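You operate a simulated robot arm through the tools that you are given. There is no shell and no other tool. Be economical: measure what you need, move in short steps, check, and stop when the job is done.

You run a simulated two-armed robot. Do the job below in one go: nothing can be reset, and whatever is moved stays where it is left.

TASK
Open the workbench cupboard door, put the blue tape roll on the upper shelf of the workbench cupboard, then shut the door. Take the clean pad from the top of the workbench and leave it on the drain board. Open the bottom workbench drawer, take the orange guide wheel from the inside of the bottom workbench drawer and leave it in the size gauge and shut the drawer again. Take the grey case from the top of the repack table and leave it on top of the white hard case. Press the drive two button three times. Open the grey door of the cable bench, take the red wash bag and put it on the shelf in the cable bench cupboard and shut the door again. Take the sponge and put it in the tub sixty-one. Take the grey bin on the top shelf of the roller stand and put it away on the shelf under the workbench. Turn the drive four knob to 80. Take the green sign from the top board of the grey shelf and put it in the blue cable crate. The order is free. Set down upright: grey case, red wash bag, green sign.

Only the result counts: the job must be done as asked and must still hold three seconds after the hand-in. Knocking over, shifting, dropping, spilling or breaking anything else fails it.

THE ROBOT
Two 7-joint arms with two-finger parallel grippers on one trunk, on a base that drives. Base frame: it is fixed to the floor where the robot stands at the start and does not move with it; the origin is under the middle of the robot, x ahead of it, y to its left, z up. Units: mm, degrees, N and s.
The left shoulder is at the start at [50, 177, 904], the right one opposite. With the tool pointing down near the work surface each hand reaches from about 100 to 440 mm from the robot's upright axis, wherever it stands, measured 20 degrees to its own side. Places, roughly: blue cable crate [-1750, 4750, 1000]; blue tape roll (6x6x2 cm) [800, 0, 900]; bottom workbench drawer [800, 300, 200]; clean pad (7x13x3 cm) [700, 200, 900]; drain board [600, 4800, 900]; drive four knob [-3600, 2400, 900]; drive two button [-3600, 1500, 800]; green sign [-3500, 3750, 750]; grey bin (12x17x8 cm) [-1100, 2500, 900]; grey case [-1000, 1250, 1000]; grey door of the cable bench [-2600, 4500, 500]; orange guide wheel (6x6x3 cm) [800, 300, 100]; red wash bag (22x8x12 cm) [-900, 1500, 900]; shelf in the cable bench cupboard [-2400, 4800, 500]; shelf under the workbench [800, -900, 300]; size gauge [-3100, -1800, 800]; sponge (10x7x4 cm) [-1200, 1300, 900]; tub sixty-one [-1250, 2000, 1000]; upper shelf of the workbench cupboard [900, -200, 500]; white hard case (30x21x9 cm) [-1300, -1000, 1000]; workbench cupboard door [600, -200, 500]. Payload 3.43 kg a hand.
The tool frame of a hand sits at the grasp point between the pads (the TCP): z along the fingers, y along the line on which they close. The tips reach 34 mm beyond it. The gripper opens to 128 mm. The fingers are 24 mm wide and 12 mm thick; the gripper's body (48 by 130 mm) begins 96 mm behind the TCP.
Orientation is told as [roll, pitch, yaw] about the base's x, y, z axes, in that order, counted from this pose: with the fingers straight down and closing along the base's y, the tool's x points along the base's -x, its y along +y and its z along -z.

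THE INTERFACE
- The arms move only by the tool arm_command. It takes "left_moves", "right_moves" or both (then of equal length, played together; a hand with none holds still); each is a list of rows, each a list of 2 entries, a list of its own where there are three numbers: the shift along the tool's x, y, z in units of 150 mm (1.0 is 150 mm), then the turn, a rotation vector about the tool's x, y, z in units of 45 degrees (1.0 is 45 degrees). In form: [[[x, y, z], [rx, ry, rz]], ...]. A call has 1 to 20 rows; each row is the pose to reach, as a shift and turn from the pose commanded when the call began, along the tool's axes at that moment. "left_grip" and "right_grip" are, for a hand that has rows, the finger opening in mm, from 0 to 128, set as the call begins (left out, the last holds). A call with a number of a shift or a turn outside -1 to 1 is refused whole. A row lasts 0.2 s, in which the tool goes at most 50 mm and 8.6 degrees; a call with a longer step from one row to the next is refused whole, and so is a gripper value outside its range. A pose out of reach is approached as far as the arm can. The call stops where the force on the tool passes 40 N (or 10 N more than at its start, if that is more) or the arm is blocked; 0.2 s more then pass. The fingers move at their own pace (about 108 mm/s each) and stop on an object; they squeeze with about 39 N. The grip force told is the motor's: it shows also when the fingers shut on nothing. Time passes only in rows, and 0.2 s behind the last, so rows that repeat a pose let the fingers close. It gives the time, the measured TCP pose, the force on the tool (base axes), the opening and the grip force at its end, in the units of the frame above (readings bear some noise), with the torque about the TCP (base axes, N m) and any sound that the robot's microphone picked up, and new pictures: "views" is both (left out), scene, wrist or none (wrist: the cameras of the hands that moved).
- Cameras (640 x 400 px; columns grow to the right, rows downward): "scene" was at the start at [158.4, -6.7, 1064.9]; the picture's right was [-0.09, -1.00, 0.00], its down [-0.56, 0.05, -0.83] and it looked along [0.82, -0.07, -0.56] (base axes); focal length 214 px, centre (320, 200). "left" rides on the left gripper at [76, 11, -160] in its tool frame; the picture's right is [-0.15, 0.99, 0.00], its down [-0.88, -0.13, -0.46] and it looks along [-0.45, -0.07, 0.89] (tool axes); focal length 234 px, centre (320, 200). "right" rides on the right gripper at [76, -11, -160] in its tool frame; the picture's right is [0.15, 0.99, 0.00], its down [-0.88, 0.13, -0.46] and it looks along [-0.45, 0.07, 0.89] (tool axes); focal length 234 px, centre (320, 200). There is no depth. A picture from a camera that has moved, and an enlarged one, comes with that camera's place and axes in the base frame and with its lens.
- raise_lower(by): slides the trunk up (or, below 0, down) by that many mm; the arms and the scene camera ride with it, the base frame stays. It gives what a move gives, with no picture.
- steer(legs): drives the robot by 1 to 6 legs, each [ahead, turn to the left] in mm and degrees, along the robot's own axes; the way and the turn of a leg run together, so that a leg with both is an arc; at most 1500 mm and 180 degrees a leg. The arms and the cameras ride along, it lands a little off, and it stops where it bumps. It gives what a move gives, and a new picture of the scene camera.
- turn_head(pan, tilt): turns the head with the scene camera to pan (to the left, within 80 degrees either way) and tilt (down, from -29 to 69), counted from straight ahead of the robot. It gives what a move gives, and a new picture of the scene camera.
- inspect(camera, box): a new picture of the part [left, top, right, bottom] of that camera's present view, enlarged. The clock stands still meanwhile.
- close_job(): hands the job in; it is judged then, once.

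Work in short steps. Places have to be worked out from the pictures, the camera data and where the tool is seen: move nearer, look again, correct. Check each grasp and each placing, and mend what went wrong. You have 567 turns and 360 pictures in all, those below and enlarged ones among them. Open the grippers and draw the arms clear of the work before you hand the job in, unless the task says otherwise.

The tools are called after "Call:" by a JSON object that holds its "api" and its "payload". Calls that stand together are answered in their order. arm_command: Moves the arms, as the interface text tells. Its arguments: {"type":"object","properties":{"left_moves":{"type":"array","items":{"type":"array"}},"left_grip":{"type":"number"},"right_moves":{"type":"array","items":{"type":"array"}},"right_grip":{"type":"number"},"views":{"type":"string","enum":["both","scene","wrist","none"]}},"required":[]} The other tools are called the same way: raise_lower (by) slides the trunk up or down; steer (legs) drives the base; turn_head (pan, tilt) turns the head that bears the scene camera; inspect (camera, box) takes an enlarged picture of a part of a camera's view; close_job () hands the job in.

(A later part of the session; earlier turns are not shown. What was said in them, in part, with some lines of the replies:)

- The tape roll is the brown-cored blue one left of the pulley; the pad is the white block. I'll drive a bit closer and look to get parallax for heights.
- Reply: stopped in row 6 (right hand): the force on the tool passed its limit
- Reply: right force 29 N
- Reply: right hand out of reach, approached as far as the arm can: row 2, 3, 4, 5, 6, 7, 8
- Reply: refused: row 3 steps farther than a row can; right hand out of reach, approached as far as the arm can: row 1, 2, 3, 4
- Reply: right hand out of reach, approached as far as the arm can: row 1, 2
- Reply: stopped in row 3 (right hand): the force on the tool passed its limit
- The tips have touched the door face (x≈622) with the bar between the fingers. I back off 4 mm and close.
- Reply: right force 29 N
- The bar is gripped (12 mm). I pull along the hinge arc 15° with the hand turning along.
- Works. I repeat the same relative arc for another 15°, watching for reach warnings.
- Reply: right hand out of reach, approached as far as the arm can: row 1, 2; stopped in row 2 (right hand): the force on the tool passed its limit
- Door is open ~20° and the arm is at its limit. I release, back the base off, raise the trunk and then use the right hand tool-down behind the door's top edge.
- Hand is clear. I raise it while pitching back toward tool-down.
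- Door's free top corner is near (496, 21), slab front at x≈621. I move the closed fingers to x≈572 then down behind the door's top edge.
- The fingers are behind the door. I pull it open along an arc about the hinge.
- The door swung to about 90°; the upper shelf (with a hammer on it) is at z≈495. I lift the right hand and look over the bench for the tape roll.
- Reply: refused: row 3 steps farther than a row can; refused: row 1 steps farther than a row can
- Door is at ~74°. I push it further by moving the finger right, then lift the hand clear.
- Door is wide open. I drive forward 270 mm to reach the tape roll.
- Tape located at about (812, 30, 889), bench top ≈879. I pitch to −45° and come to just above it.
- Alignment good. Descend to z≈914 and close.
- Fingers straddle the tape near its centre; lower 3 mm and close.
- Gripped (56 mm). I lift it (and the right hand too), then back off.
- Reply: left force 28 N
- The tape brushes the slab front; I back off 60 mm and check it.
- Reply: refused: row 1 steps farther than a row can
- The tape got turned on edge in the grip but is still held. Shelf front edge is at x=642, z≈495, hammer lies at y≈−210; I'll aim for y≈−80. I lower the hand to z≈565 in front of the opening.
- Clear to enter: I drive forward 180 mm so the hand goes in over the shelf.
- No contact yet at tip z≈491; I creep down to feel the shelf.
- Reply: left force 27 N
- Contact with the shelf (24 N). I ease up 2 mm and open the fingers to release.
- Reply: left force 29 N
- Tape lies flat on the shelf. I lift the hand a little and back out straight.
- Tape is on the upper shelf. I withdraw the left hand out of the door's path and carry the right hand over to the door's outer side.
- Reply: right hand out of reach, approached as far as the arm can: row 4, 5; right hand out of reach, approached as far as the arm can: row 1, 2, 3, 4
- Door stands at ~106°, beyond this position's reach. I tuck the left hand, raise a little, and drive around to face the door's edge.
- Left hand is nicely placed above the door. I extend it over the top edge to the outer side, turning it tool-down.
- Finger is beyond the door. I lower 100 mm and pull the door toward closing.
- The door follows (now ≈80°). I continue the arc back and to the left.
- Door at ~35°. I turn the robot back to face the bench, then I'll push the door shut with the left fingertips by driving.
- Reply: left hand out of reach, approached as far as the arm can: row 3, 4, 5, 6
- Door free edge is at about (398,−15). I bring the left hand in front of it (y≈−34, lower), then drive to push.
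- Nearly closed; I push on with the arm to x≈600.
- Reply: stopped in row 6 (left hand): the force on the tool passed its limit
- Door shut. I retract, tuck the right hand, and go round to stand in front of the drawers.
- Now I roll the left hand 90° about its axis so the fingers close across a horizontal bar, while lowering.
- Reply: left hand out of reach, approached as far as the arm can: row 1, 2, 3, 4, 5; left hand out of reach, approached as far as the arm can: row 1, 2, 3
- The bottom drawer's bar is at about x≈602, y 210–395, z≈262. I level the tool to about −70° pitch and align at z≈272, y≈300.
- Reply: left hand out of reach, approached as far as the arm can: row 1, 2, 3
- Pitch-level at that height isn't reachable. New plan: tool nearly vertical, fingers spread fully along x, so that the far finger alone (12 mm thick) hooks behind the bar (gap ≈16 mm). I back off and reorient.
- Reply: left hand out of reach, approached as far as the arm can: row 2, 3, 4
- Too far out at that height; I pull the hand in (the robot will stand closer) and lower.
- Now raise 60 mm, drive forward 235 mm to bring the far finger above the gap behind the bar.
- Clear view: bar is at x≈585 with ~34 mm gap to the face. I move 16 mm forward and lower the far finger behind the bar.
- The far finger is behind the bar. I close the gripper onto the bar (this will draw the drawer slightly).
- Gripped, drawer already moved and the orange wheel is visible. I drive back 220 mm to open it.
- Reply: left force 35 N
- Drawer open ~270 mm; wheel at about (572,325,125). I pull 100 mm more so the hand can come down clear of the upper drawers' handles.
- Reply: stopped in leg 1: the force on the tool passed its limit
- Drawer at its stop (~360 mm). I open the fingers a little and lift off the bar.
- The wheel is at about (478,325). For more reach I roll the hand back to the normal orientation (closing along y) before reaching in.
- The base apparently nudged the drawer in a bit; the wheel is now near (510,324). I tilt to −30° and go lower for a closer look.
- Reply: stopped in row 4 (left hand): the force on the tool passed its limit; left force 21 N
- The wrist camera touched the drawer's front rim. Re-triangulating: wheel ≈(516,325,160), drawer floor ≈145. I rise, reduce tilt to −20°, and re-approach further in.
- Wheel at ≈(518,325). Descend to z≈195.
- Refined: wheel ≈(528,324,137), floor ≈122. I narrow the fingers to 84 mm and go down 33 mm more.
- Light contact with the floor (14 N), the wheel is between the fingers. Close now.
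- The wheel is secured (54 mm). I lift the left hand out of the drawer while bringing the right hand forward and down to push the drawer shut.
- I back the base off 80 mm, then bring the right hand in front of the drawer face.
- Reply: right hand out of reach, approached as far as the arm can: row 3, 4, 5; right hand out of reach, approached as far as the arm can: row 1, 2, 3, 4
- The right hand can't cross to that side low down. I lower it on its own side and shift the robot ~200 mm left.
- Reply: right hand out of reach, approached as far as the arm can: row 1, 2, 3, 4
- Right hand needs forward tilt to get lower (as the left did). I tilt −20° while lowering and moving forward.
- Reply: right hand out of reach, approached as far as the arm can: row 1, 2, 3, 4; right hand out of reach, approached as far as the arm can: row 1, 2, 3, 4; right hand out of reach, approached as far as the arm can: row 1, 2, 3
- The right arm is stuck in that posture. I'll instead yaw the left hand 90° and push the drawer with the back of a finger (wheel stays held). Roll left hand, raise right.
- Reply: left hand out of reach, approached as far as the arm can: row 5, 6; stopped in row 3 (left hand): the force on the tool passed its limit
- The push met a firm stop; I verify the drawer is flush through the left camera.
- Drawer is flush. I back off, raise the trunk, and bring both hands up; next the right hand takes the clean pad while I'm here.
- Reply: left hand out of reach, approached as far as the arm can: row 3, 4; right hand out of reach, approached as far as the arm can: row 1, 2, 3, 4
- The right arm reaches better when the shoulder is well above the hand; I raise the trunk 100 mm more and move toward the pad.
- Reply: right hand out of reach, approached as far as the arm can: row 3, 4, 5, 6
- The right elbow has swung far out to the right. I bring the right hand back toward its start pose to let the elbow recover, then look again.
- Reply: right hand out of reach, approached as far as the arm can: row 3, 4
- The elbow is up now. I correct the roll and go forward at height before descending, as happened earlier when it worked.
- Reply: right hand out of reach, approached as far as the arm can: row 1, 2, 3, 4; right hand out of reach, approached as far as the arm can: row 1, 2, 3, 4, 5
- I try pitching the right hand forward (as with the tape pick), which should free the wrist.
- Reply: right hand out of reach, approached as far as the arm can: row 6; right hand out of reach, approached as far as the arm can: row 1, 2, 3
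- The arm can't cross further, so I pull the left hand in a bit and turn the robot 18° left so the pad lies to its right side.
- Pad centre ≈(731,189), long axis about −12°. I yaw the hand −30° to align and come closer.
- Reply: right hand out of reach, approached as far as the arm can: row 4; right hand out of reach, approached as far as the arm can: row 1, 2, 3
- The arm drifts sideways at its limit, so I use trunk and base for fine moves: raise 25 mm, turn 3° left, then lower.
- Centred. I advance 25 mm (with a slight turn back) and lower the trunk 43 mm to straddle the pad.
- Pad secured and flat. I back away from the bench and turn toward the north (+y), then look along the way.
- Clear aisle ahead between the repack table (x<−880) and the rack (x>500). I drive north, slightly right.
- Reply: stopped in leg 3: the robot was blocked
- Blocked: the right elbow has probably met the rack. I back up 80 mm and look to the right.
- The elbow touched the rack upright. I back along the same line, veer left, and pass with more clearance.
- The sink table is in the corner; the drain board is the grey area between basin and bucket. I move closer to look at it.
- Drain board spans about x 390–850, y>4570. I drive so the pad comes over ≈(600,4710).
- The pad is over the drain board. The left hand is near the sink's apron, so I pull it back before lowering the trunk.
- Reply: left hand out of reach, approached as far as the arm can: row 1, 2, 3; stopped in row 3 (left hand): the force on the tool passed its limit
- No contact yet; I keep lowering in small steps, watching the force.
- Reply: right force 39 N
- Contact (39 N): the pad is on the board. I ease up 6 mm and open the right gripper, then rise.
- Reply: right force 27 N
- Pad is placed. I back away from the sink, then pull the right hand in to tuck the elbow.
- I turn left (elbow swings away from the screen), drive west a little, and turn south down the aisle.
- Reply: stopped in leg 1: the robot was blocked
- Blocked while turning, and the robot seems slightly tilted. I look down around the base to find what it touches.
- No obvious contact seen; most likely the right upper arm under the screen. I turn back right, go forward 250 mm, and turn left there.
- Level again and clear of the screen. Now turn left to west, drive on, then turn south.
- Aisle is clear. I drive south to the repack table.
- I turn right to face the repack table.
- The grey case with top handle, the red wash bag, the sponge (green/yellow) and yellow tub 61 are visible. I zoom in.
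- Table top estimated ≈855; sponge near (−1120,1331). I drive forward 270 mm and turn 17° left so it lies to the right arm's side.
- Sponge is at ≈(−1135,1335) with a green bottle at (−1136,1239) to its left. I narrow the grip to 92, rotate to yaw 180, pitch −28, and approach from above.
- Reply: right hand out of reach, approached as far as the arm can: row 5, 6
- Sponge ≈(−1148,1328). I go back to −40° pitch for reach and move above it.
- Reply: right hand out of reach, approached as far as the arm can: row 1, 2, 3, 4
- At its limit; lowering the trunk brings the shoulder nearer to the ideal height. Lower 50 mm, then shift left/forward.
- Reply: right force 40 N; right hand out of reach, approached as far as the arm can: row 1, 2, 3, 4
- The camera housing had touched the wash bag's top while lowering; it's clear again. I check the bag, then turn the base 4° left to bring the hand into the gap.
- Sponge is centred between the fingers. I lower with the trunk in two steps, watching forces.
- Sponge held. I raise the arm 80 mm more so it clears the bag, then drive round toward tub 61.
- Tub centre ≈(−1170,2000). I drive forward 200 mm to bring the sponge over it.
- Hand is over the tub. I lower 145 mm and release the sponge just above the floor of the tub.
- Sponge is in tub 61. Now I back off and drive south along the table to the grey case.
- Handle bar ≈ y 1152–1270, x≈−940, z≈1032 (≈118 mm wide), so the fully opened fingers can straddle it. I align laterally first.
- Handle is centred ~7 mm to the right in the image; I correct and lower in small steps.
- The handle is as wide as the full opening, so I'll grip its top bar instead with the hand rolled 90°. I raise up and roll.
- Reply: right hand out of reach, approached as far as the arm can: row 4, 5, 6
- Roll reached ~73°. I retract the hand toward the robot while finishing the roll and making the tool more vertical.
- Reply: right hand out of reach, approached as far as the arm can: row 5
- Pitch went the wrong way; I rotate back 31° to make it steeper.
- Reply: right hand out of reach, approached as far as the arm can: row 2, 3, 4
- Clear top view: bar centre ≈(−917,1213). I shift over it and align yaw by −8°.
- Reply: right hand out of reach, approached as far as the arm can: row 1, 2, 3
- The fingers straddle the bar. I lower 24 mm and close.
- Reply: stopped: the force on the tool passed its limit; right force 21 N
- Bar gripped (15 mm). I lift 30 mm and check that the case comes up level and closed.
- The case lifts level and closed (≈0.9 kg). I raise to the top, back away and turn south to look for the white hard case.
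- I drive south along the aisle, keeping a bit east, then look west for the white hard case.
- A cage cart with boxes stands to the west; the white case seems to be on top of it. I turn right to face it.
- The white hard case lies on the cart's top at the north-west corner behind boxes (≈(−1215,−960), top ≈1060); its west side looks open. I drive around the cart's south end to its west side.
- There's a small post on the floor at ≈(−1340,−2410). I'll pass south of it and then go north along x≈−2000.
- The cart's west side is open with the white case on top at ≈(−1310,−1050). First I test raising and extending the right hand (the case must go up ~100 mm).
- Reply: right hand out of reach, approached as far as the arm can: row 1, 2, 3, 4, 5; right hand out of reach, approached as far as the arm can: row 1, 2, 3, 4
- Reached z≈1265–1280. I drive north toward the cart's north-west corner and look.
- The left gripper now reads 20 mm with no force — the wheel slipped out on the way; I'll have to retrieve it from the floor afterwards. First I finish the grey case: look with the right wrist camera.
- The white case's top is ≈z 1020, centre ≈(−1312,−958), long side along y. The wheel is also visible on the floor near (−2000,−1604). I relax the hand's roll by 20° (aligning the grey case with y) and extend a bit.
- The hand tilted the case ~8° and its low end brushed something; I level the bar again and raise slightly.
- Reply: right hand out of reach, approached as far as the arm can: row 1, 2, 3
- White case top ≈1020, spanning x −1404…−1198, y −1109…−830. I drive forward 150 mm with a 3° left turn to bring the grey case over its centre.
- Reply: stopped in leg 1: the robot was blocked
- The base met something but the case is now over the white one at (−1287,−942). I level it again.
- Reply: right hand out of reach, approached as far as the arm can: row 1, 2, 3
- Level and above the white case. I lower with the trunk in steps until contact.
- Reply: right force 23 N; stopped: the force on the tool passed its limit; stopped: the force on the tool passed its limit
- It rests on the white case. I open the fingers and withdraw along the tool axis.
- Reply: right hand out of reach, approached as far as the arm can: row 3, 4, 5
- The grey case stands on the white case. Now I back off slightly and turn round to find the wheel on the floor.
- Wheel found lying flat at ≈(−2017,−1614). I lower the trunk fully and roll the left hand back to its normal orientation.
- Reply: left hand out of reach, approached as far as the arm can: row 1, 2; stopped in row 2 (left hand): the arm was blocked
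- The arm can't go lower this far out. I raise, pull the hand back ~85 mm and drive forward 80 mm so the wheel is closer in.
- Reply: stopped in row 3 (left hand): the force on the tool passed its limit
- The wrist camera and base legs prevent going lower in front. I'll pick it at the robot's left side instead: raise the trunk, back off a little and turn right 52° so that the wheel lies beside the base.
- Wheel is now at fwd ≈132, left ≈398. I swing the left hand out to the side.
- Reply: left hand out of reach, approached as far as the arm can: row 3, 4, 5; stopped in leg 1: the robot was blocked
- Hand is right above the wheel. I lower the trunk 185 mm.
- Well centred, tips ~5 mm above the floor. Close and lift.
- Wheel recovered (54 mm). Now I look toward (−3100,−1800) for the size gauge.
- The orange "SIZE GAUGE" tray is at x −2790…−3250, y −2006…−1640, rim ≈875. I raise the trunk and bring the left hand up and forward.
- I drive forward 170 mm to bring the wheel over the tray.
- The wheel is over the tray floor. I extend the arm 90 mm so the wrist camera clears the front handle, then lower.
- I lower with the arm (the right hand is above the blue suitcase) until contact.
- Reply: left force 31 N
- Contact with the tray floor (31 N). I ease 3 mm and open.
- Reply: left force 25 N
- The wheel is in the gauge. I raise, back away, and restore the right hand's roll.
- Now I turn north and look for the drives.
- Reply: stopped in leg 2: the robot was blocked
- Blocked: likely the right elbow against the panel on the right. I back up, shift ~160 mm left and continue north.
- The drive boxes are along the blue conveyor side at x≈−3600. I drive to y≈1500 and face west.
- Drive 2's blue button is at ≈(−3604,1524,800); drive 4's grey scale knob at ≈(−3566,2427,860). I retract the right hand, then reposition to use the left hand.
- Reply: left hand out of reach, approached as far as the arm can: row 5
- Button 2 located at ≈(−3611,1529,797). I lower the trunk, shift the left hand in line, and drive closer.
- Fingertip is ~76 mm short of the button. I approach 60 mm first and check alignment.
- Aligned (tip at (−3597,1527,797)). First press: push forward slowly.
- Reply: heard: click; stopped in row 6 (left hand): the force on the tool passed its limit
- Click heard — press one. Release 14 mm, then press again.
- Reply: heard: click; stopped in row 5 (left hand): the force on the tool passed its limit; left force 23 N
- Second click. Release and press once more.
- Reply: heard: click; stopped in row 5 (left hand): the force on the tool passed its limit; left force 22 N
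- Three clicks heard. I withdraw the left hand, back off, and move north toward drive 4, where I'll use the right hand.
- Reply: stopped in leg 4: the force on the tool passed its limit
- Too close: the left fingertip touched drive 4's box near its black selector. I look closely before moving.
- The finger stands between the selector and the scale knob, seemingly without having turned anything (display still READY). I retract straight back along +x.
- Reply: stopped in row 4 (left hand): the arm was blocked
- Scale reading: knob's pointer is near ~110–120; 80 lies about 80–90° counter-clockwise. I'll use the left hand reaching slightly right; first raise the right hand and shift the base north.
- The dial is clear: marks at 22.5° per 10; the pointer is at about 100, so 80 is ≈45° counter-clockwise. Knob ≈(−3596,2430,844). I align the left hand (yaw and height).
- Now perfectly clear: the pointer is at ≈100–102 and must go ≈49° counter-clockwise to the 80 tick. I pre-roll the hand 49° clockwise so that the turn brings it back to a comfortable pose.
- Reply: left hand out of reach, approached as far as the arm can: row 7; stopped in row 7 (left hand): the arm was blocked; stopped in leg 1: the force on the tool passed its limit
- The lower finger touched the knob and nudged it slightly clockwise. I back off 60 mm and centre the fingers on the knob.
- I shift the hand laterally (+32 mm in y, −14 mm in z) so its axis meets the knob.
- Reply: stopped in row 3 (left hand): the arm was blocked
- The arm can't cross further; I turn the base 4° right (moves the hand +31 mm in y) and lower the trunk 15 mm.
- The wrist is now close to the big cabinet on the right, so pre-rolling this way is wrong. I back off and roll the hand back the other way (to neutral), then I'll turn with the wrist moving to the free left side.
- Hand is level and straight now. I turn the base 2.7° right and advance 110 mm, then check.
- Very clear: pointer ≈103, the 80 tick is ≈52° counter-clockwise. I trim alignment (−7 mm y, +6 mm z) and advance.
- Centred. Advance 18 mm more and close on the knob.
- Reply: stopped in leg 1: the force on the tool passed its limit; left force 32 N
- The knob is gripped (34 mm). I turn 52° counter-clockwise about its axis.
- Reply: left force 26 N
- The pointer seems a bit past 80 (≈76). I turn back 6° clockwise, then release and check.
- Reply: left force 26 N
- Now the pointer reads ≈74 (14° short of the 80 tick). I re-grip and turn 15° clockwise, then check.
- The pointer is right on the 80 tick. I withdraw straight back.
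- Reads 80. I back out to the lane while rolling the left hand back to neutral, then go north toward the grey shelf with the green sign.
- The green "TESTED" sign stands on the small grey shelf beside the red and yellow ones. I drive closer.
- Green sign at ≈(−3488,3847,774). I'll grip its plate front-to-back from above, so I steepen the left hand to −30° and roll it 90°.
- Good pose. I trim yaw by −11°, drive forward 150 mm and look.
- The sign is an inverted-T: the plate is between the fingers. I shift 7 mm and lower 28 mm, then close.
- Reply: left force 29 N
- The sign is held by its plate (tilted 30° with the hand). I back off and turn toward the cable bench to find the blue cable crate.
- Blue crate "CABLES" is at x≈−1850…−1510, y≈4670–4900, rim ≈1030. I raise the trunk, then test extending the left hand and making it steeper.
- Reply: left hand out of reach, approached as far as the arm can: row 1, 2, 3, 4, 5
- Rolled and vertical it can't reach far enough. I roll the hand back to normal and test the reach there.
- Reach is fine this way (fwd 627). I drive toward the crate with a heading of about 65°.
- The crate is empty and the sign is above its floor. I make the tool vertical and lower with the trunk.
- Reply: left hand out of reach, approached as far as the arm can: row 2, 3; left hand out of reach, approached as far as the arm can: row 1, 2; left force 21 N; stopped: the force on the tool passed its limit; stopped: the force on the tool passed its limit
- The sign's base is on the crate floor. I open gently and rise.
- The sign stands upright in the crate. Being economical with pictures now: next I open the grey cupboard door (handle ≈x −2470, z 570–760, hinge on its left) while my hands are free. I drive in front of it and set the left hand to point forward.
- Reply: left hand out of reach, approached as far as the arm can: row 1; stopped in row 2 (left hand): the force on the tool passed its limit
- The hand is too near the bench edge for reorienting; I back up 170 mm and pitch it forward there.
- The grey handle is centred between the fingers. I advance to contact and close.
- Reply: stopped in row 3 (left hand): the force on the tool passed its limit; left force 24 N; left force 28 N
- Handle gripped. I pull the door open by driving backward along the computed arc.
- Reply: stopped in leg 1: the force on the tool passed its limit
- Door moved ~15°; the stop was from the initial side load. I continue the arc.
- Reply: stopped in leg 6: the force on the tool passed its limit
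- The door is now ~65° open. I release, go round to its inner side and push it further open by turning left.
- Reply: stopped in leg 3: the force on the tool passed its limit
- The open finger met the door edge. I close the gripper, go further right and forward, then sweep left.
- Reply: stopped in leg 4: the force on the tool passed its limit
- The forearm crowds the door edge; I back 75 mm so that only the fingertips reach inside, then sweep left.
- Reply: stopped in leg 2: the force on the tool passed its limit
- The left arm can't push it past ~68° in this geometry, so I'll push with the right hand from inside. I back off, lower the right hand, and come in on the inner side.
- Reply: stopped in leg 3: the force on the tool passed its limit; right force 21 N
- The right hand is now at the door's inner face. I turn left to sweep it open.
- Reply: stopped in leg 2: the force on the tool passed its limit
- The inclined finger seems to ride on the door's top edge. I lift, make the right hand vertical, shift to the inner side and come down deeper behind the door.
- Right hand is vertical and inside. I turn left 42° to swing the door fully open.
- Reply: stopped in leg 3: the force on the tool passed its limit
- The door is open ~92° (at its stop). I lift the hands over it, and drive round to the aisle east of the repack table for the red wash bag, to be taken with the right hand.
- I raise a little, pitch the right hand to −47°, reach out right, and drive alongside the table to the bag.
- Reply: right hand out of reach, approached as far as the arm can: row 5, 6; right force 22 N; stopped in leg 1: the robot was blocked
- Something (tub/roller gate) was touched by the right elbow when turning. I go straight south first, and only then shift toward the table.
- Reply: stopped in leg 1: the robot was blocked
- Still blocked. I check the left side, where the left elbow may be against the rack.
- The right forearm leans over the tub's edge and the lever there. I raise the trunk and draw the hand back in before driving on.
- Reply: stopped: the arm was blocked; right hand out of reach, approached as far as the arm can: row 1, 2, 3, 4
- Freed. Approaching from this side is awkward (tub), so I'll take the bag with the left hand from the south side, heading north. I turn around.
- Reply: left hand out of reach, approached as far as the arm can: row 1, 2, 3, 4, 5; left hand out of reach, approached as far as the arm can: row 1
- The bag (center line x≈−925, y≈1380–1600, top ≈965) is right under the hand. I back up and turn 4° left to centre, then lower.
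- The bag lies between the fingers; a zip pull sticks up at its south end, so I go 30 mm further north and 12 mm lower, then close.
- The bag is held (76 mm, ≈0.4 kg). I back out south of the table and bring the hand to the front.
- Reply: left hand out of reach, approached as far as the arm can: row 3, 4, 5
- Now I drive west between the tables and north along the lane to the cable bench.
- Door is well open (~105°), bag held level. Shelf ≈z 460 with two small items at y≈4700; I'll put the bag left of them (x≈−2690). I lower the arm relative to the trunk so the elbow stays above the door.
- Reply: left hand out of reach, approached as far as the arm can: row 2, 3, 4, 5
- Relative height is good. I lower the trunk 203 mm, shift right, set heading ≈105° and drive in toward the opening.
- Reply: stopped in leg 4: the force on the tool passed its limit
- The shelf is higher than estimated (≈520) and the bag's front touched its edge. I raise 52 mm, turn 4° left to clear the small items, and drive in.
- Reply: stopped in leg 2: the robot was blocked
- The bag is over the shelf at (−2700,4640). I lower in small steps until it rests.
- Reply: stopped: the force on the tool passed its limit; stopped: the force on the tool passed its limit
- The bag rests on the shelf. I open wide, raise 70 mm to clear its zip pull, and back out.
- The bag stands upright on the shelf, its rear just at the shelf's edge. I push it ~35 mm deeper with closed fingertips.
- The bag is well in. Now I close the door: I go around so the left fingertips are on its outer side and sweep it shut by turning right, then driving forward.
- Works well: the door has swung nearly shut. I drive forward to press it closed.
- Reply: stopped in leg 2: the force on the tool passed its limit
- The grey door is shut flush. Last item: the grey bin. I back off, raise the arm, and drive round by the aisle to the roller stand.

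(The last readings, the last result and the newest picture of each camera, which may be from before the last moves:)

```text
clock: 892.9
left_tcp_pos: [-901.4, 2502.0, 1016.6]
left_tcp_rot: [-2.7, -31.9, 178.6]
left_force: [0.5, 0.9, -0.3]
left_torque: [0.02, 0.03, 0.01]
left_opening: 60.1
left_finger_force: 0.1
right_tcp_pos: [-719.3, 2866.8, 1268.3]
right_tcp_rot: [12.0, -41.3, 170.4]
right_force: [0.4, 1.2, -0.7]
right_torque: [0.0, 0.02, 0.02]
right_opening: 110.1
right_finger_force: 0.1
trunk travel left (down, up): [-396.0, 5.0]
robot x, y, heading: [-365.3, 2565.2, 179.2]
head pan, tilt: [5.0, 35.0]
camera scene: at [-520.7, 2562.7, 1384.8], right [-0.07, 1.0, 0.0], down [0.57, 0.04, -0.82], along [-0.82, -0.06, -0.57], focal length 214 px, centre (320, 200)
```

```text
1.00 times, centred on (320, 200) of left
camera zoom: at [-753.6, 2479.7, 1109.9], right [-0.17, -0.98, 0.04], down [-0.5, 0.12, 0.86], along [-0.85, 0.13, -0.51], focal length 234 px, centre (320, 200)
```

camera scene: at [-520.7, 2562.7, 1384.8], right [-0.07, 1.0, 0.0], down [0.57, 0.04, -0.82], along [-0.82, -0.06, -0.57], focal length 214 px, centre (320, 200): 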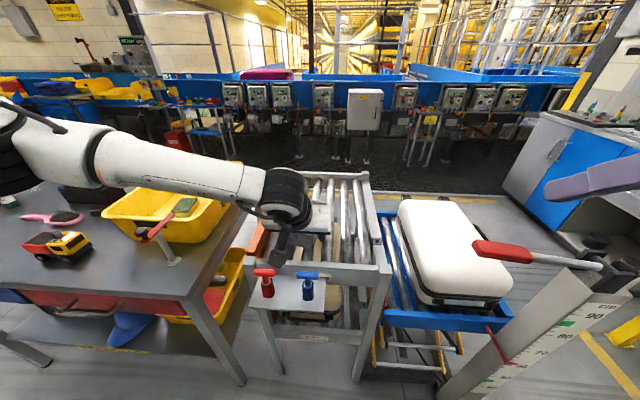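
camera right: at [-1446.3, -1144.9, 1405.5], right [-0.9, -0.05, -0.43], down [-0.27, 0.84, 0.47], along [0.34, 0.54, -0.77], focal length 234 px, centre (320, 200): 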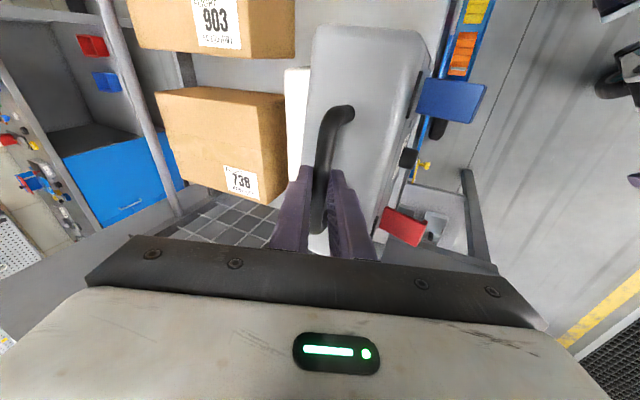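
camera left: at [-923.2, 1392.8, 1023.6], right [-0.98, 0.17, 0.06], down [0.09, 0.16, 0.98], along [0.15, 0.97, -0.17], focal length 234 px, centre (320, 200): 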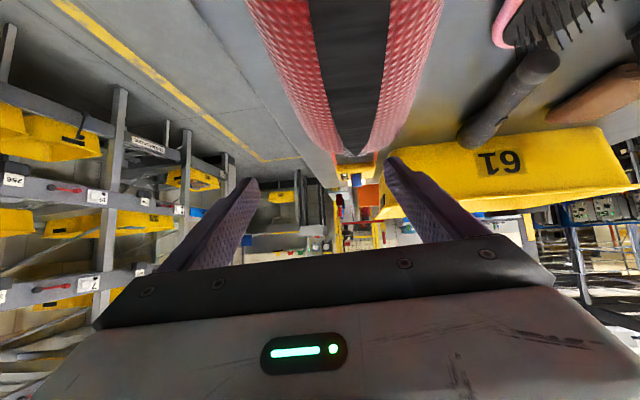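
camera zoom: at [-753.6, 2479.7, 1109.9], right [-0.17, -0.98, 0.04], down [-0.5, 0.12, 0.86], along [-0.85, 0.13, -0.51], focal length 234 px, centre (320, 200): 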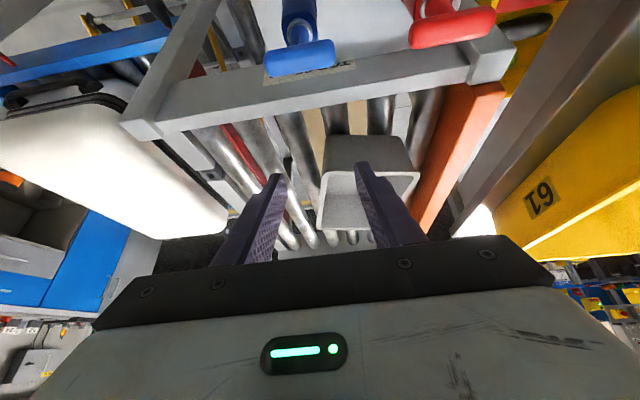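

The bin is at x −960…−1130, y 2405–2515, rim ≈965, close to the orange board on its south side. I'll pinch its north wall: I extend 50 mm, drive 80 mm and lower.

Call:
{"api": "arm_command", "payload": {"left_moves": [[[-0.14, -0.03, 0.09], [0, 0, 0]], [[-0.28, -0.07, 0.177], [0, 0, 0]]], "views": "none"}}

Call:
{"api": "steer", "payload": {"legs": [[80, 0]]}}

Call:
{"api": "raise_lower", "payload": {"by": -25}}

Call:
{"api": "inspect", "payload": {"camera": "left", "box": [0, 0, 640, 400]}}

```text
clock: 893.5
left_tcp_pos: [-950.6, 2514.9, 1017.9]
left_tcp_rot: [-2.6, -31.9, 178.7]
left_force: [0.8, -0.2, 0.0]
left_torque: [0.03, -0.02, 0.01]
left_opening: 59.9
left_finger_force: 0.0
right_tcp_pos: [-718.4, 2868.4, 1269.4]
right_tcp_rot: [12.0, -41.2, 170.4]
right_force: [0.6, 0.3, 0.0]
right_torque: [-0.02, 0.02, 0.0]
right_opening: 110.2
right_finger_force: 0.0
trunk travel left (down, up): [-396.0, 5.0]
robot x, y, heading: [-366.3, 2565.1, 179.1]
head pan, tilt: [5.0, 35.0]
```

```text
clock: 894.5
left_tcp_pos: [-1030.4, 2517.4, 1017.2]
left_tcp_rot: [-2.7, -31.9, 178.6]
left_force: [-0.7, -0.4, -0.1]
left_torque: [0.0, 0.02, -0.02]
left_opening: 60.2
left_finger_force: 0.1
right_tcp_pos: [-799.1, 2868.2, 1269.9]
right_tcp_rot: [12.0, -41.2, 170.4]
right_force: [-0.5, -0.1, -0.6]
right_torque: [0.03, -0.03, -0.04]
right_opening: 109.8
right_finger_force: 0.1
trunk travel left (down, up): [-396.0, 5.0]
robot x, y, heading: [-444.1, 2568.8, 179.2]
head pan, tilt: [5.0, 35.0]
camera scene: at [-600.5, 2563.8, 1384.7], right [-0.07, 1.0, 0.0], down [0.57, 0.04, -0.82], along [-0.82, -0.06, -0.57], focal length 214 px, centre (320, 200)
```

scene: 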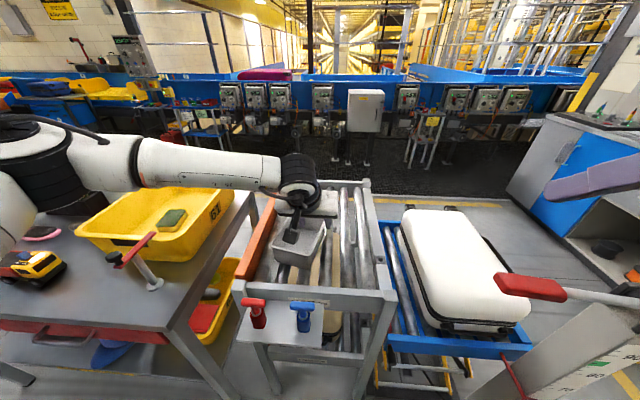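

```text
clock: 895.2
left_tcp_pos: [-1029.5, 2515.9, 993.1]
left_tcp_rot: [-2.8, -32.0, 178.6]
left_force: [0.0, 0.4, 0.0]
left_torque: [0.0, -0.01, 0.04]
left_opening: 60.1
left_finger_force: 0.2
right_tcp_pos: [-795.6, 2869.0, 1245.1]
right_tcp_rot: [11.9, -41.3, 170.4]
right_force: [-0.5, 1.0, -0.2]
right_torque: [-0.01, -0.01, -0.02]
right_opening: 109.8
right_finger_force: 0.1
trunk travel left (down, up): [-371.0, 30.0]
robot x, y, heading: [-442.2, 2567.2, 179.2]
head pan, tilt: [5.0, 35.0]
```

```text
1.00 times, centred on (320, 200) of left
camera zoom: at [-881.1, 2494.0, 1086.3], right [-0.17, -0.98, 0.04], down [-0.5, 0.12, 0.86], along [-0.85, 0.13, -0.51], focal length 234 px, centre (320, 200)
```

zoom: 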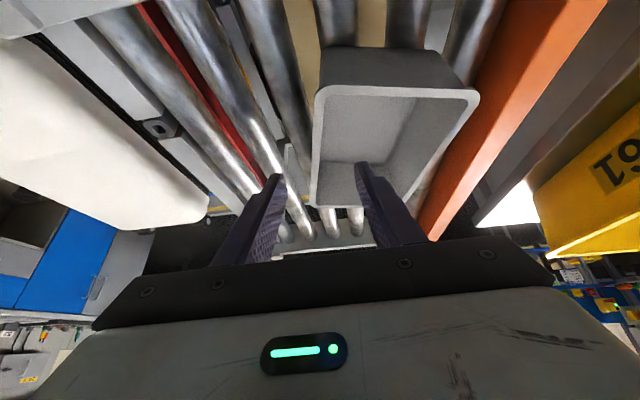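

Fingers straddle the north wall. I lower 32 mm and close.

Call:
{"api": "raise_lower", "payload": {"by": -32}}

Call:
{"api": "arm_command", "payload": {"left_moves": [[[0, 0, 0], [0, 0, 0]], [[0, 0, 0], [0, 0, 0]], [[0, 0, 0], [0, 0, 0]]], "left_grip": 0, "views": "none"}}

Call:
{"api": "raise_lower", "payload": {"by": 58}}

Call:
{"api": "inspect", "payload": {"camera": "left", "box": [0, 0, 640, 400]}}

```text
clock: 896.0
left_tcp_pos: [-1028.0, 2516.5, 960.4]
left_tcp_rot: [-2.7, -32.1, 178.5]
left_force: [-0.3, -0.6, 0.3]
left_torque: [0.0, -0.04, 0.0]
left_opening: 60.0
left_finger_force: 0.1
right_tcp_pos: [-797.5, 2868.4, 1213.6]
right_tcp_rot: [11.9, -41.3, 170.5]
right_force: [0.3, 0.2, 0.0]
right_torque: [0.0, 0.01, -0.02]
right_opening: 110.0
right_finger_force: 0.0
trunk travel left (down, up): [-339.0, 62.0]
robot x, y, heading: [-441.0, 2566.4, 179.3]
head pan, tilt: [5.0, 35.0]
```

```text
clock: 896.8
left_tcp_pos: [-1029.9, 2516.3, 961.6]
left_tcp_rot: [-2.6, -32.1, 178.6]
left_force: [0.3, -1.1, 1.6]
left_torque: [-0.35, 0.0, -0.03]
left_opening: 3.5
left_finger_force: 38.6
right_tcp_pos: [-796.2, 2868.2, 1213.6]
right_tcp_rot: [12.0, -41.3, 170.3]
right_force: [0.7, 0.0, 1.0]
right_torque: [0.01, 0.0, 0.0]
right_opening: 110.0
right_finger_force: 0.0
trunk travel left (down, up): [-339.0, 62.0]
robot x, y, heading: [-439.1, 2568.0, 179.2]
head pan, tilt: [5.0, 35.0]
```

```text
clock: 897.8
left_tcp_pos: [-1029.9, 2517.6, 1018.3]
left_tcp_rot: [-2.6, -32.0, 178.6]
left_force: [-0.7, -0.6, -1.2]
left_torque: [0.08, -0.08, 0.0]
left_opening: 3.3
left_finger_force: 37.7
right_tcp_pos: [-797.8, 2868.7, 1269.3]
right_tcp_rot: [11.8, -41.2, 170.3]
right_force: [-0.3, -0.3, -0.6]
right_torque: [-0.01, 0.03, -0.01]
right_opening: 109.8
right_finger_force: 0.1
trunk travel left (down, up): [-397.0, 4.0]
robot x, y, heading: [-440.1, 2568.4, 179.0]
head pan, tilt: [5.0, 35.0]
```

```text
1.00 times, centred on (320, 200) of left
camera zoom: at [-881.5, 2494.1, 1111.9], right [-0.17, -0.98, 0.04], down [-0.5, 0.12, 0.86], along [-0.85, 0.13, -0.51], focal length 234 px, centre (320, 200)
```

zoom: 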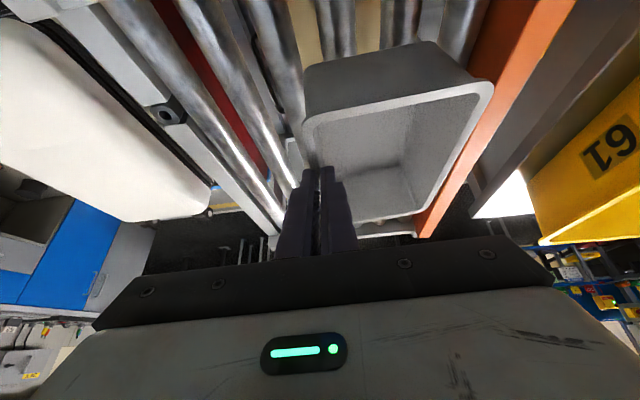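

The bin is held. I lift 80 mm more with the arm, then drive back down the aisle to the workbench's right-hand shelf.

Call:
{"api": "arm_command", "payload": {"left_moves": [[[-0.1, 0, -0.15], [0, 0, 0]], [[-0.2, 0, -0.3], [0, 0, 0]], [[-0.28, 0, -0.45], [0, 0, 0]]], "views": "none"}}

Call:
{"api": "steer", "payload": {"legs": [[-320, 0], [0, 91], [1500, 0], [1500, 0], [360, 0], [0, 90]]}}

```text
clock: 898.6
left_tcp_pos: [-1029.2, 2514.3, 1097.2]
left_tcp_rot: [-2.5, -31.9, 178.6]
left_force: [0.6, -0.2, -2.5]
left_torque: [0.08, -0.06, 0.0]
left_opening: 3.2
left_finger_force: 37.4
right_tcp_pos: [-796.5, 2869.4, 1270.2]
right_tcp_rot: [11.8, -41.3, 170.4]
right_force: [-0.6, 0.2, -0.2]
right_torque: [-0.04, -0.04, 0.02]
right_opening: 110.2
right_finger_force: 0.1
trunk travel left (down, up): [-397.0, 4.0]
robot x, y, heading: [-443.0, 2569.2, 179.1]
head pan, tilt: [5.0, 35.0]
```

```text
clock: 919.5
left_tcp_pos: [-8.3, -1121.1, 1099.6]
left_tcp_rot: [-2.5, -32.1, -90.0]
left_force: [-0.2, 1.2, -0.5]
left_torque: [0.04, 0.08, -0.02]
left_opening: 3.2
left_finger_force: 38.4
right_tcp_pos: [-370.5, -896.2, 1274.1]
right_tcp_rot: [12.2, -42.1, -98.5]
right_force: [0.3, -0.6, 0.0]
right_torque: [-0.01, -0.01, -0.02]
right_opening: 110.0
right_finger_force: 0.0
trunk travel left (down, up): [-397.0, 4.0]
robot x, y, heading: [-75.7, -543.3, -90.3]
head pan, tilt: [5.0, 35.0]
stopped in leg 5: the robot was blocked; the commanded pose is now the measured one
camera scene: at [-68.5, -690.2, 1387.0], right [-1.0, -0.09, 0.0], down [-0.05, 0.57, -0.82], along [0.07, -0.82, -0.57], focal length 214 px, centre (320, 200)
```

scene: 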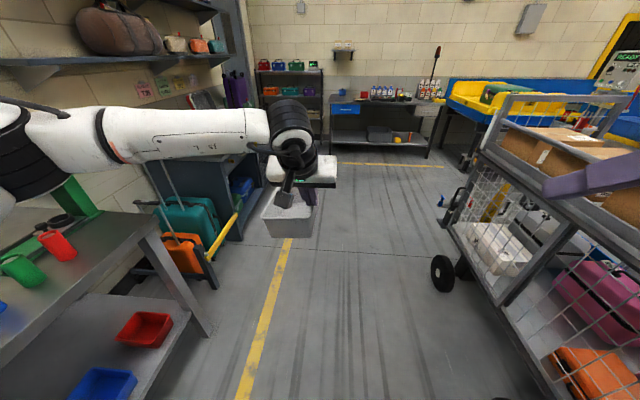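

Blocked (right elbow at the panel's edge). I back a little, veer east, and then turn to face the shelf.

Call:
{"api": "steer", "payload": {"legs": [[-40, 0], [0, 12.3], [290, 0], [0, 78]]}}

```text
clock: 920.9
left_tcp_pos: [38.0, -1077.3, 1094.6]
left_tcp_rot: [-2.5, -31.8, -85.6]
left_force: [-0.3, 0.1, -1.9]
left_torque: [0.03, 0.06, -0.01]
left_opening: 3.2
left_finger_force: 38.0
right_tcp_pos: [-341.0, -879.8, 1276.1]
right_tcp_rot: [11.7, -42.1, -94.1]
right_force: [0.7, 0.6, -0.5]
right_torque: [0.04, 0.0, 0.0]
right_opening: 110.0
right_finger_force: 0.1
trunk travel left (down, up): [-397.0, 4.0]
robot x, y, heading: [-74.8, -501.8, -85.7]
head pan, tilt: [5.0, 35.0]
stopped in leg 2: the robot was blocked; the commanded pose is now the measured one
camera scene: at [-55.2, -653.2, 1386.3], right [-0.99, -0.16, 0.0], down [-0.09, 0.56, -0.82], along [0.13, -0.81, -0.57], focal length 214 px, centre (320, 200)
```

scene: 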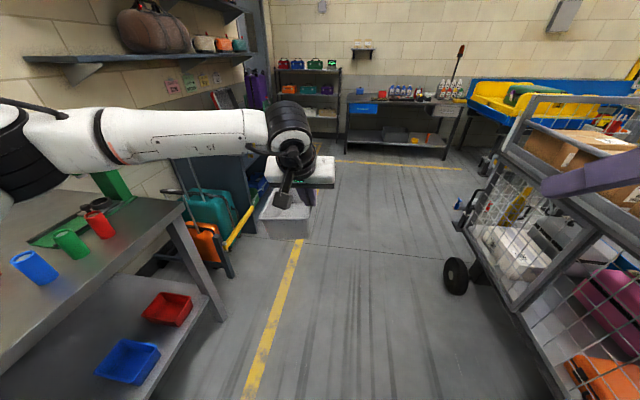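

The right elbow meets the panel when turning. I back up more, shift east, then south and turn.

Call:
{"api": "steer", "payload": {"legs": [[-160, 0], [0, 30], [150, 0], [0, -30], [320, 0], [0, 86]]}}

```text
clock: 931.7
left_tcp_pos: [606.7, -713.7, 1093.5]
left_tcp_rot: [-2.5, -31.6, 0.4]
left_force: [0.0, 0.3, -2.2]
left_torque: [-0.06, 0.04, 0.01]
left_opening: 3.3
left_finger_force: 38.1
right_tcp_pos: [384.0, -1077.9, 1273.0]
right_tcp_rot: [11.8, -41.7, -7.9]
right_force: [0.9, -0.9, -0.3]
right_torque: [-0.03, 0.01, 0.0]
right_opening: 110.1
right_finger_force: 0.0
trunk travel left (down, up): [-397.0, 4.0]
robot x, y, heading: [19.5, -787.2, 0.2]
head pan, tilt: [5.0, 35.0]
camera scene: at [179.3, -777.6, 1385.8], right [0.09, -1.0, 0.0], down [-0.57, -0.05, -0.82], along [0.82, 0.07, -0.57], focal length 214 px, centre (320, 200)
```

scene: 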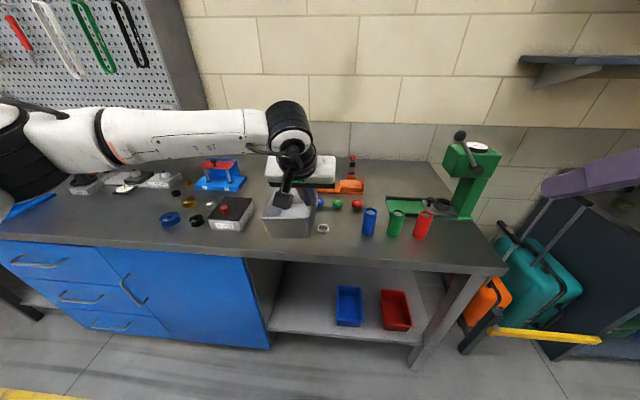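

Facing the shelf; free space left of the blue bin. I back 140 mm, lower trunk and arm in front of the bench, then drive in.

Call:
{"api": "steer", "payload": {"legs": [[-150, 0]]}}

Call:
{"api": "raise_lower", "payload": {"by": -396}}

Call:
{"api": "arm_command", "payload": {"left_moves": [[[0.13, 0, 0.21], [0, 0, 0]], [[0.26, 0, 0.42], [0, 0, 0]], [[0.39, 0, 0.63], [0, 0, 0]], [[0.53, 0, 0.85], [0, 0, 0]]], "views": "none"}}

Call:
{"api": "arm_command", "payload": {"left_moves": [[[0.13, 0, 0.21], [0, 0, 0]], [[0.26, 0, 0.42], [0, 0, 0]], [[0.39, 0, 0.63], [0, 0, 0]], [[0.52, 0, 0.82], [0, 0, 0]]], "views": "none"}}

```text
clock: 933.1
left_tcp_pos: [455.7, -715.8, 1093.5]
left_tcp_rot: [-2.5, -31.7, 0.4]
left_force: [-0.8, 0.1, -1.5]
left_torque: [-0.09, 0.04, -0.03]
left_opening: 3.2
left_finger_force: 37.9
right_tcp_pos: [234.2, -1078.1, 1273.2]
right_tcp_rot: [12.0, -41.9, -8.0]
right_force: [0.2, 0.4, -0.5]
right_torque: [-0.02, -0.01, -0.04]
right_opening: 109.9
right_finger_force: 0.1
trunk travel left (down, up): [-397.0, 4.0]
robot x, y, heading: [-131.2, -784.5, 0.2]
head pan, tilt: [5.0, 35.0]
camera scene: at [28.0, -778.4, 1385.9], right [0.09, -1.0, 0.0], down [-0.57, -0.05, -0.82], along [0.82, 0.07, -0.57], focal length 214 px, centre (320, 200)
```

scene: 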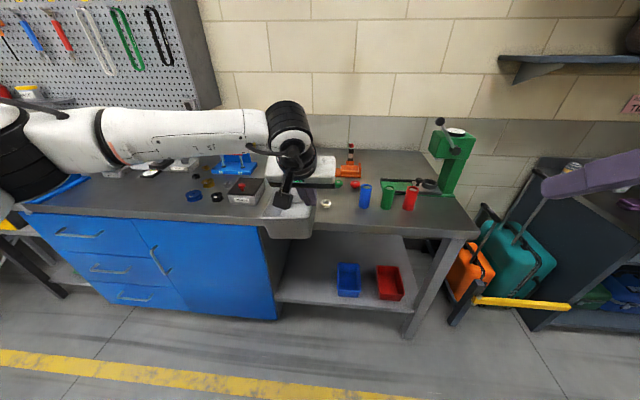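

```text
clock: 936.9
left_tcp_pos: [455.7, -715.3, 697.2]
left_tcp_rot: [-2.5, -31.6, 0.4]
left_force: [0.1, 0.2, -2.0]
left_torque: [-0.09, 0.05, 0.0]
left_opening: 3.3
left_finger_force: 37.6
right_tcp_pos: [234.1, -1078.1, 877.9]
right_tcp_rot: [12.0, -41.9, -8.0]
right_force: [-0.9, -0.4, -1.0]
right_torque: [0.02, 0.01, 0.03]
right_opening: 109.9
right_finger_force: 0.1
trunk travel left (down, up): [-1.0, 400.0]
robot x, y, heading: [-131.0, -788.0, 0.1]
head pan, tilt: [5.0, 35.0]
```

```text
clock: 937.9
left_tcp_pos: [455.8, -722.2, 546.2]
left_tcp_rot: [-2.5, -31.7, 0.4]
left_force: [0.0, 0.2, -1.5]
left_torque: [-0.11, 0.05, 0.0]
left_opening: 3.6
left_finger_force: 37.6
right_tcp_pos: [233.4, -1079.4, 877.1]
right_tcp_rot: [11.9, -41.8, -8.0]
right_force: [0.0, 0.2, -0.8]
right_torque: [0.03, 0.0, 0.02]
right_opening: 110.1
right_finger_force: 0.0
trunk travel left (down, up): [-1.0, 400.0]
robot x, y, heading: [-128.8, -786.8, 0.2]
head pan, tilt: [5.0, 35.0]
```

```text
clock: 938.9
left_tcp_pos: [454.2, -725.4, 399.9]
left_tcp_rot: [-2.5, -31.7, 0.4]
left_force: [0.5, 0.2, -2.0]
left_torque: [-0.11, 0.06, 0.0]
left_opening: 3.3
left_finger_force: 37.9
right_tcp_pos: [233.7, -1079.5, 877.3]
right_tcp_rot: [11.9, -41.8, -8.1]
right_force: [0.0, -0.5, 0.3]
right_torque: [0.0, -0.01, 0.03]
right_opening: 110.1
right_finger_force: 0.0
trunk travel left (down, up): [-1.0, 400.0]
robot x, y, heading: [-127.5, -790.5, 0.3]
head pan, tilt: [5.0, 35.0]
```

The shelf may be nearer z≈330, so I raise 35 mm, drive in 265 mm and check.

Call:
{"api": "raise_lower", "payload": {"by": 38}}

Call:
{"api": "steer", "payload": {"legs": [[262, 0]]}}

Call:
{"api": "inspect", "payload": {"camera": "left", "box": [0, 0, 640, 400]}}

```text
clock: 939.7
left_tcp_pos: [454.2, -725.8, 438.9]
left_tcp_rot: [-2.5, -31.6, 0.4]
left_force: [0.6, 0.3, -2.0]
left_torque: [-0.07, 0.05, -0.02]
left_opening: 3.3
left_finger_force: 37.7
right_tcp_pos: [234.2, -1079.2, 915.4]
right_tcp_rot: [12.0, -41.8, -8.1]
right_force: [0.1, -0.3, -1.0]
right_torque: [0.01, 0.0, 0.02]
right_opening: 110.1
right_finger_force: 0.0
trunk travel left (down, up): [-39.0, 362.0]
robot x, y, heading: [-128.6, -789.4, 0.5]
head pan, tilt: [5.0, 35.0]
```

```text
clock: 941.5
left_tcp_pos: [713.4, -725.3, 439.6]
left_tcp_rot: [-2.5, -31.6, 0.5]
left_force: [0.0, 0.4, -2.5]
left_torque: [-0.05, 0.08, 0.0]
left_opening: 3.1
left_finger_force: 37.8
right_tcp_pos: [494.6, -1077.5, 915.5]
right_tcp_rot: [11.8, -41.8, -8.0]
right_force: [0.0, 0.3, 1.1]
right_torque: [-0.01, -0.02, -0.01]
right_opening: 109.8
right_finger_force: 0.1
trunk travel left (down, up): [-39.0, 362.0]
robot x, y, heading: [131.5, -784.9, 0.2]
head pan, tilt: [5.0, 35.0]
camera scene: at [288.5, -777.0, 1027.8], right [0.09, -1.0, 0.0], down [-0.57, -0.05, -0.82], along [0.82, 0.08, -0.57], focal length 214 px, centre (320, 200)
```

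scene: 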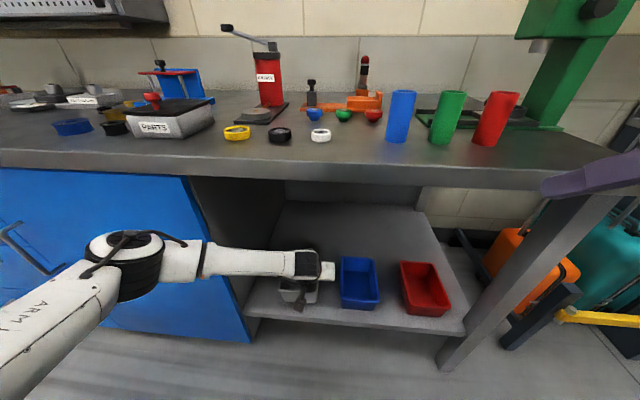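

```text
1.00 times, centred on (320, 200) of left
camera zoom: at [565.1, -708.1, 534.0], right [0.14, 0.99, 0.04], down [0.51, -0.11, 0.85], along [0.85, -0.1, -0.52], focal length 234 px, centre (320, 200)
```

zoom: 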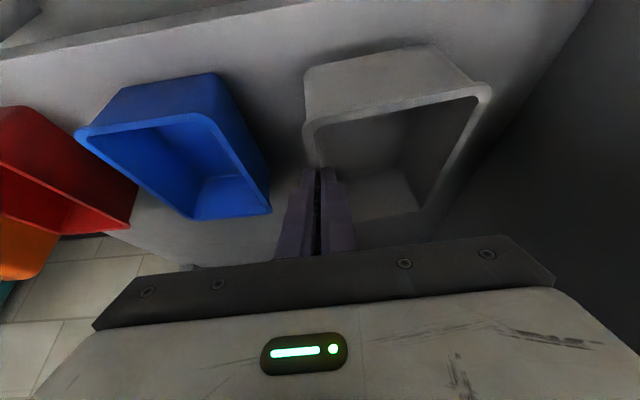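

The bin is over the shelf with room on both sides. I lower with the arm until it touches.

Call:
{"api": "arm_command", "payload": {"left_moves": [[[0.053, 0, 0.085], [0, 0, 0]], [[0.088, 0, 0.14], [0, 0, 0]], [[0.113, 0, 0.18], [0, 0, 0]], [[0.134, 0, 0.215], [0, 0, 0]], [[0.155, 0, 0.249], [0, 0, 0]], [[0.177, 0, 0.283], [0, 0, 0]], [[0.198, 0, 0.317], [0, 0, 0]], [[0.219, 0, 0.35], [0, 0, 0]]], "views": "wrist"}}

```text
clock: 943.4
left_tcp_pos: [718.1, -728.2, 386.3]
left_tcp_rot: [-2.5, -32.4, 0.6]
left_force: [-1.5, -0.6, 36.5]
left_torque: [0.94, -0.1, 0.66]
left_opening: 5.5
left_finger_force: 39.0
right_tcp_pos: [491.1, -1077.7, 917.2]
right_tcp_rot: [12.1, -42.1, -8.0]
right_force: [-0.8, 0.6, 0.2]
right_torque: [0.03, 0.01, -0.02]
right_opening: 110.1
right_finger_force: 0.0
trunk travel left (down, up): [-39.0, 362.0]
robot x, y, heading: [129.5, -786.8, 0.3]
head pan, tilt: [5.0, 35.0]
camera left: at [567.7, -711.1, 477.6], right [0.14, 0.99, 0.04], down [0.5, -0.11, 0.86], along [0.86, -0.1, -0.51], focal length 234 px, centre (320, 200)
```

left: 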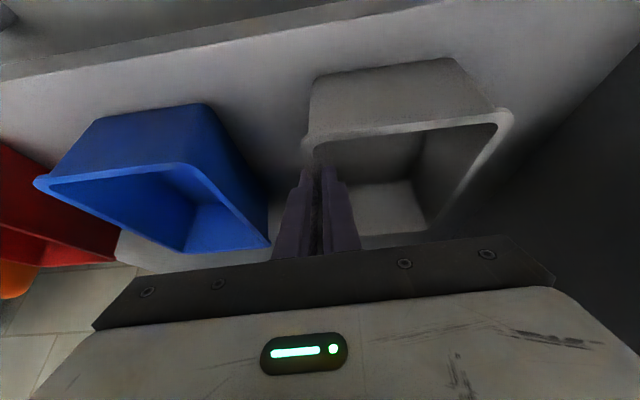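

It rests on the shelf. I ease up, open slightly, withdraw upward, and back out.

Call:
{"api": "arm_command", "payload": {"left_moves": [[[-0.018, 0, -0.028], [0, 0, 0]], [[-0.018, 0, -0.028], [0, 0, 0]], [[-0.018, 0, -0.028], [0, 0, 0]]], "left_grip": 30, "views": "none"}}

Call:
{"api": "arm_command", "payload": {"left_moves": [[[-0.05, 0, -0.1], [0, 0, 0]], [[-0.12, 0, -0.25], [0, 0, 0]], [[-0.2, 0, -0.42], [0, 0, 0]], [[-0.28, 0, -0.6], [0, 0, 0]]], "views": "wrist"}}

```text
clock: 944.1
left_tcp_pos: [712.2, -725.8, 382.4]
left_tcp_rot: [-2.4, -31.6, 0.4]
left_force: [0.5, -0.8, 0.0]
left_torque: [0.04, 0.04, 0.0]
left_opening: 30.2
left_finger_force: 0.1
right_tcp_pos: [494.0, -1077.4, 915.3]
right_tcp_rot: [11.9, -41.9, -8.0]
right_force: [0.2, -1.1, 0.5]
right_torque: [-0.02, 0.0, -0.01]
right_opening: 109.9
right_finger_force: 0.0
trunk travel left (down, up): [-39.0, 362.0]
robot x, y, heading: [133.1, -785.4, 0.2]
head pan, tilt: [5.0, 35.0]
```

```text
clock: 945.1
left_tcp_pos: [700.7, -722.0, 481.2]
left_tcp_rot: [-2.5, -31.6, 0.6]
left_force: [0.1, 0.8, 0.8]
left_torque: [-0.02, -0.02, 0.03]
left_opening: 30.1
left_finger_force: 0.0
right_tcp_pos: [494.3, -1077.4, 916.1]
right_tcp_rot: [11.9, -41.9, -8.0]
right_force: [0.6, 0.9, 0.5]
right_torque: [0.0, 0.02, 0.01]
right_opening: 110.0
right_finger_force: 0.0
trunk travel left (down, up): [-39.0, 362.0]
robot x, y, heading: [130.2, -789.4, 0.2]
head pan, tilt: [5.0, 35.0]
camera left: at [552.6, -706.4, 575.5], right [0.14, 0.99, 0.04], down [0.51, -0.11, 0.85], along [0.85, -0.1, -0.52], focal length 234 px, centre (320, 200)
```

left: 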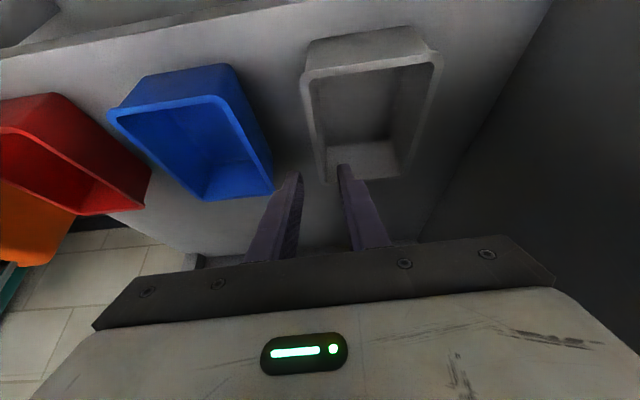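

The grey bin stands on the shelf. I back out clear of the bench and, for a final check, look toward the cart with the grey case.

Call:
{"api": "steer", "payload": {"legs": [[-260, 0], [0, -80]]}}

Call:
{"api": "raise_lower", "payload": {"by": 350}}

Call:
{"api": "turn_head", "payload": {"pan": -78, "tilt": 12}}

```text
clock: 950.5
left_tcp_pos: [29.0, -1340.5, 480.8]
left_tcp_rot: [-2.5, -31.6, -80.0]
left_force: [-0.1, 0.2, 0.2]
left_torque: [-0.01, 0.0, 0.02]
left_opening: 29.8
left_finger_force: 0.1
right_tcp_pos: [-354.6, -1193.8, 914.2]
right_tcp_rot: [11.8, -41.8, -88.5]
right_force: [-0.2, 0.3, -0.7]
right_torque: [-0.03, -0.01, -0.05]
right_opening: 110.0
right_finger_force: 0.1
trunk travel left (down, up): [-39.0, 362.0]
robot x, y, heading: [-124.6, -788.5, -80.2]
head pan, tilt: [5.0, 35.0]
camera scene: at [-92.8, -940.7, 1027.8], right [-0.97, -0.25, 0.0], down [-0.15, 0.55, -0.82], along [0.21, -0.79, -0.57], focal length 214 px, centre (320, 200)
```

scene: 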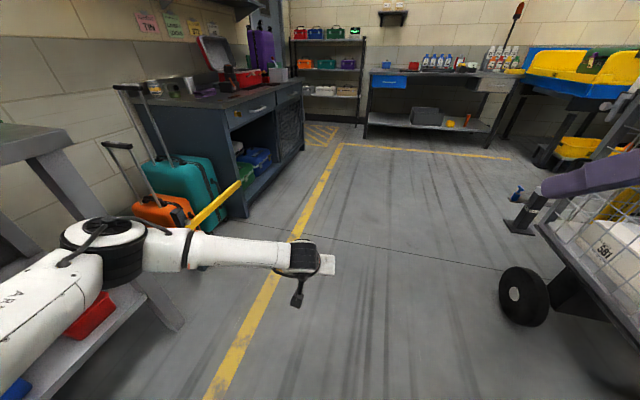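

```text
clock: 953.9
left_tcp_pos: [29.0, -1340.4, 830.2]
left_tcp_rot: [-2.5, -31.5, -80.2]
left_force: [-0.6, -0.2, 0.0]
left_torque: [0.02, -0.01, 0.01]
left_opening: 29.9
left_finger_force: 0.0
right_tcp_pos: [-354.1, -1193.8, 1265.3]
right_tcp_rot: [11.8, -41.8, -88.6]
right_force: [-1.2, 0.6, -0.3]
right_torque: [0.0, 0.01, -0.02]
right_opening: 110.1
right_finger_force: 0.1
trunk travel left (down, up): [-389.0, 12.0]
robot x, y, heading: [-125.8, -787.1, -80.2]
head pan, tilt: [5.0, 35.0]
```

```text
clock: 955.5
left_tcp_pos: [28.4, -1339.8, 830.3]
left_tcp_rot: [-2.6, -31.5, -80.0]
left_force: [-0.2, 0.5, -0.2]
left_torque: [0.02, -0.02, 0.05]
left_opening: 30.1
left_finger_force: 0.1
right_tcp_pos: [-354.3, -1193.9, 1264.9]
right_tcp_rot: [11.9, -41.9, -88.5]
right_force: [0.0, 0.0, -0.5]
right_torque: [0.01, 0.0, -0.01]
right_opening: 110.1
right_finger_force: 0.0
trunk travel left (down, up): [-389.0, 12.0]
robot x, y, heading: [-127.2, -784.4, -80.2]
head pan, tilt: [-78.0, 12.0]
camera scene: at [-201.8, -890.1, 1414.7], right [-0.37, 0.93, 0.0], down [0.19, 0.08, -0.98], along [-0.91, -0.36, -0.21], focal length 214 px, centre (320, 200)
```

scene: 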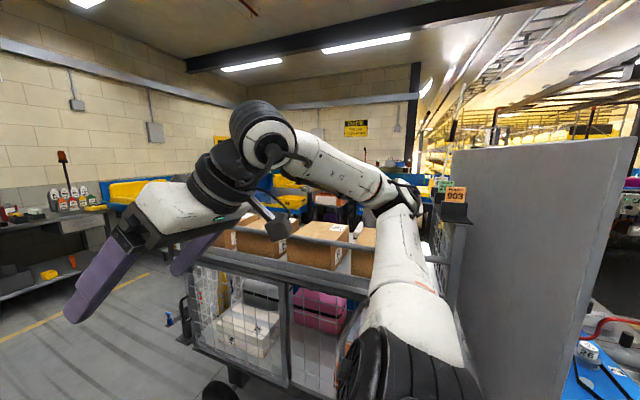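

Call:
{"api": "inspect", "payload": {"camera": "scene", "box": [340, 190, 470, 290]}}

```text
4.00 times, centred on (405, 240) of scene
camera zoom: at [-201.8, -890.1, 1414.7], right [-0.37, 0.93, 0.0], down [0.19, 0.08, -0.98], along [-0.91, -0.36, -0.21], focal length 858 px, centre (-20, 40)
```

zoom: 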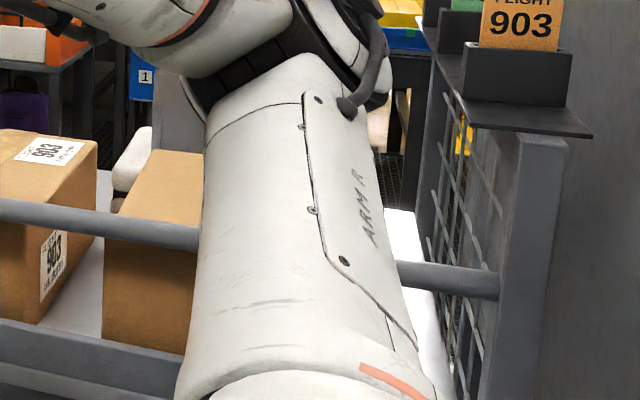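

The grey shape above the white case, left of my arm, is exactly where the case should stand, so it is in place. All jobs are done, grippers are open and the arms are clear; I hand in.

Call:
{"api": "close_job", "payload": {}}

```text
The job is handed in.
```

I carried out every job on the list and handed it in; the result hasn't come back to me.

- **Guide wheel:** I dropped it on the floor while driving, picked it up again, and left it in the size gauge.
- **Grey case:** my final look was partly blocked by the arm. What I could see matches it still standing on the white hard case.
- **Tub sixty-one and other bumps:** the right forearm pushed against the tub. The robot also bumped the cage cart, the rack, the display panel and the wash bag. Nothing looked moved in later pictures, but I couldn't check all of it.
- **Drive four knob:** I knocked it once before setting it. It now reads about 80 against the scale.
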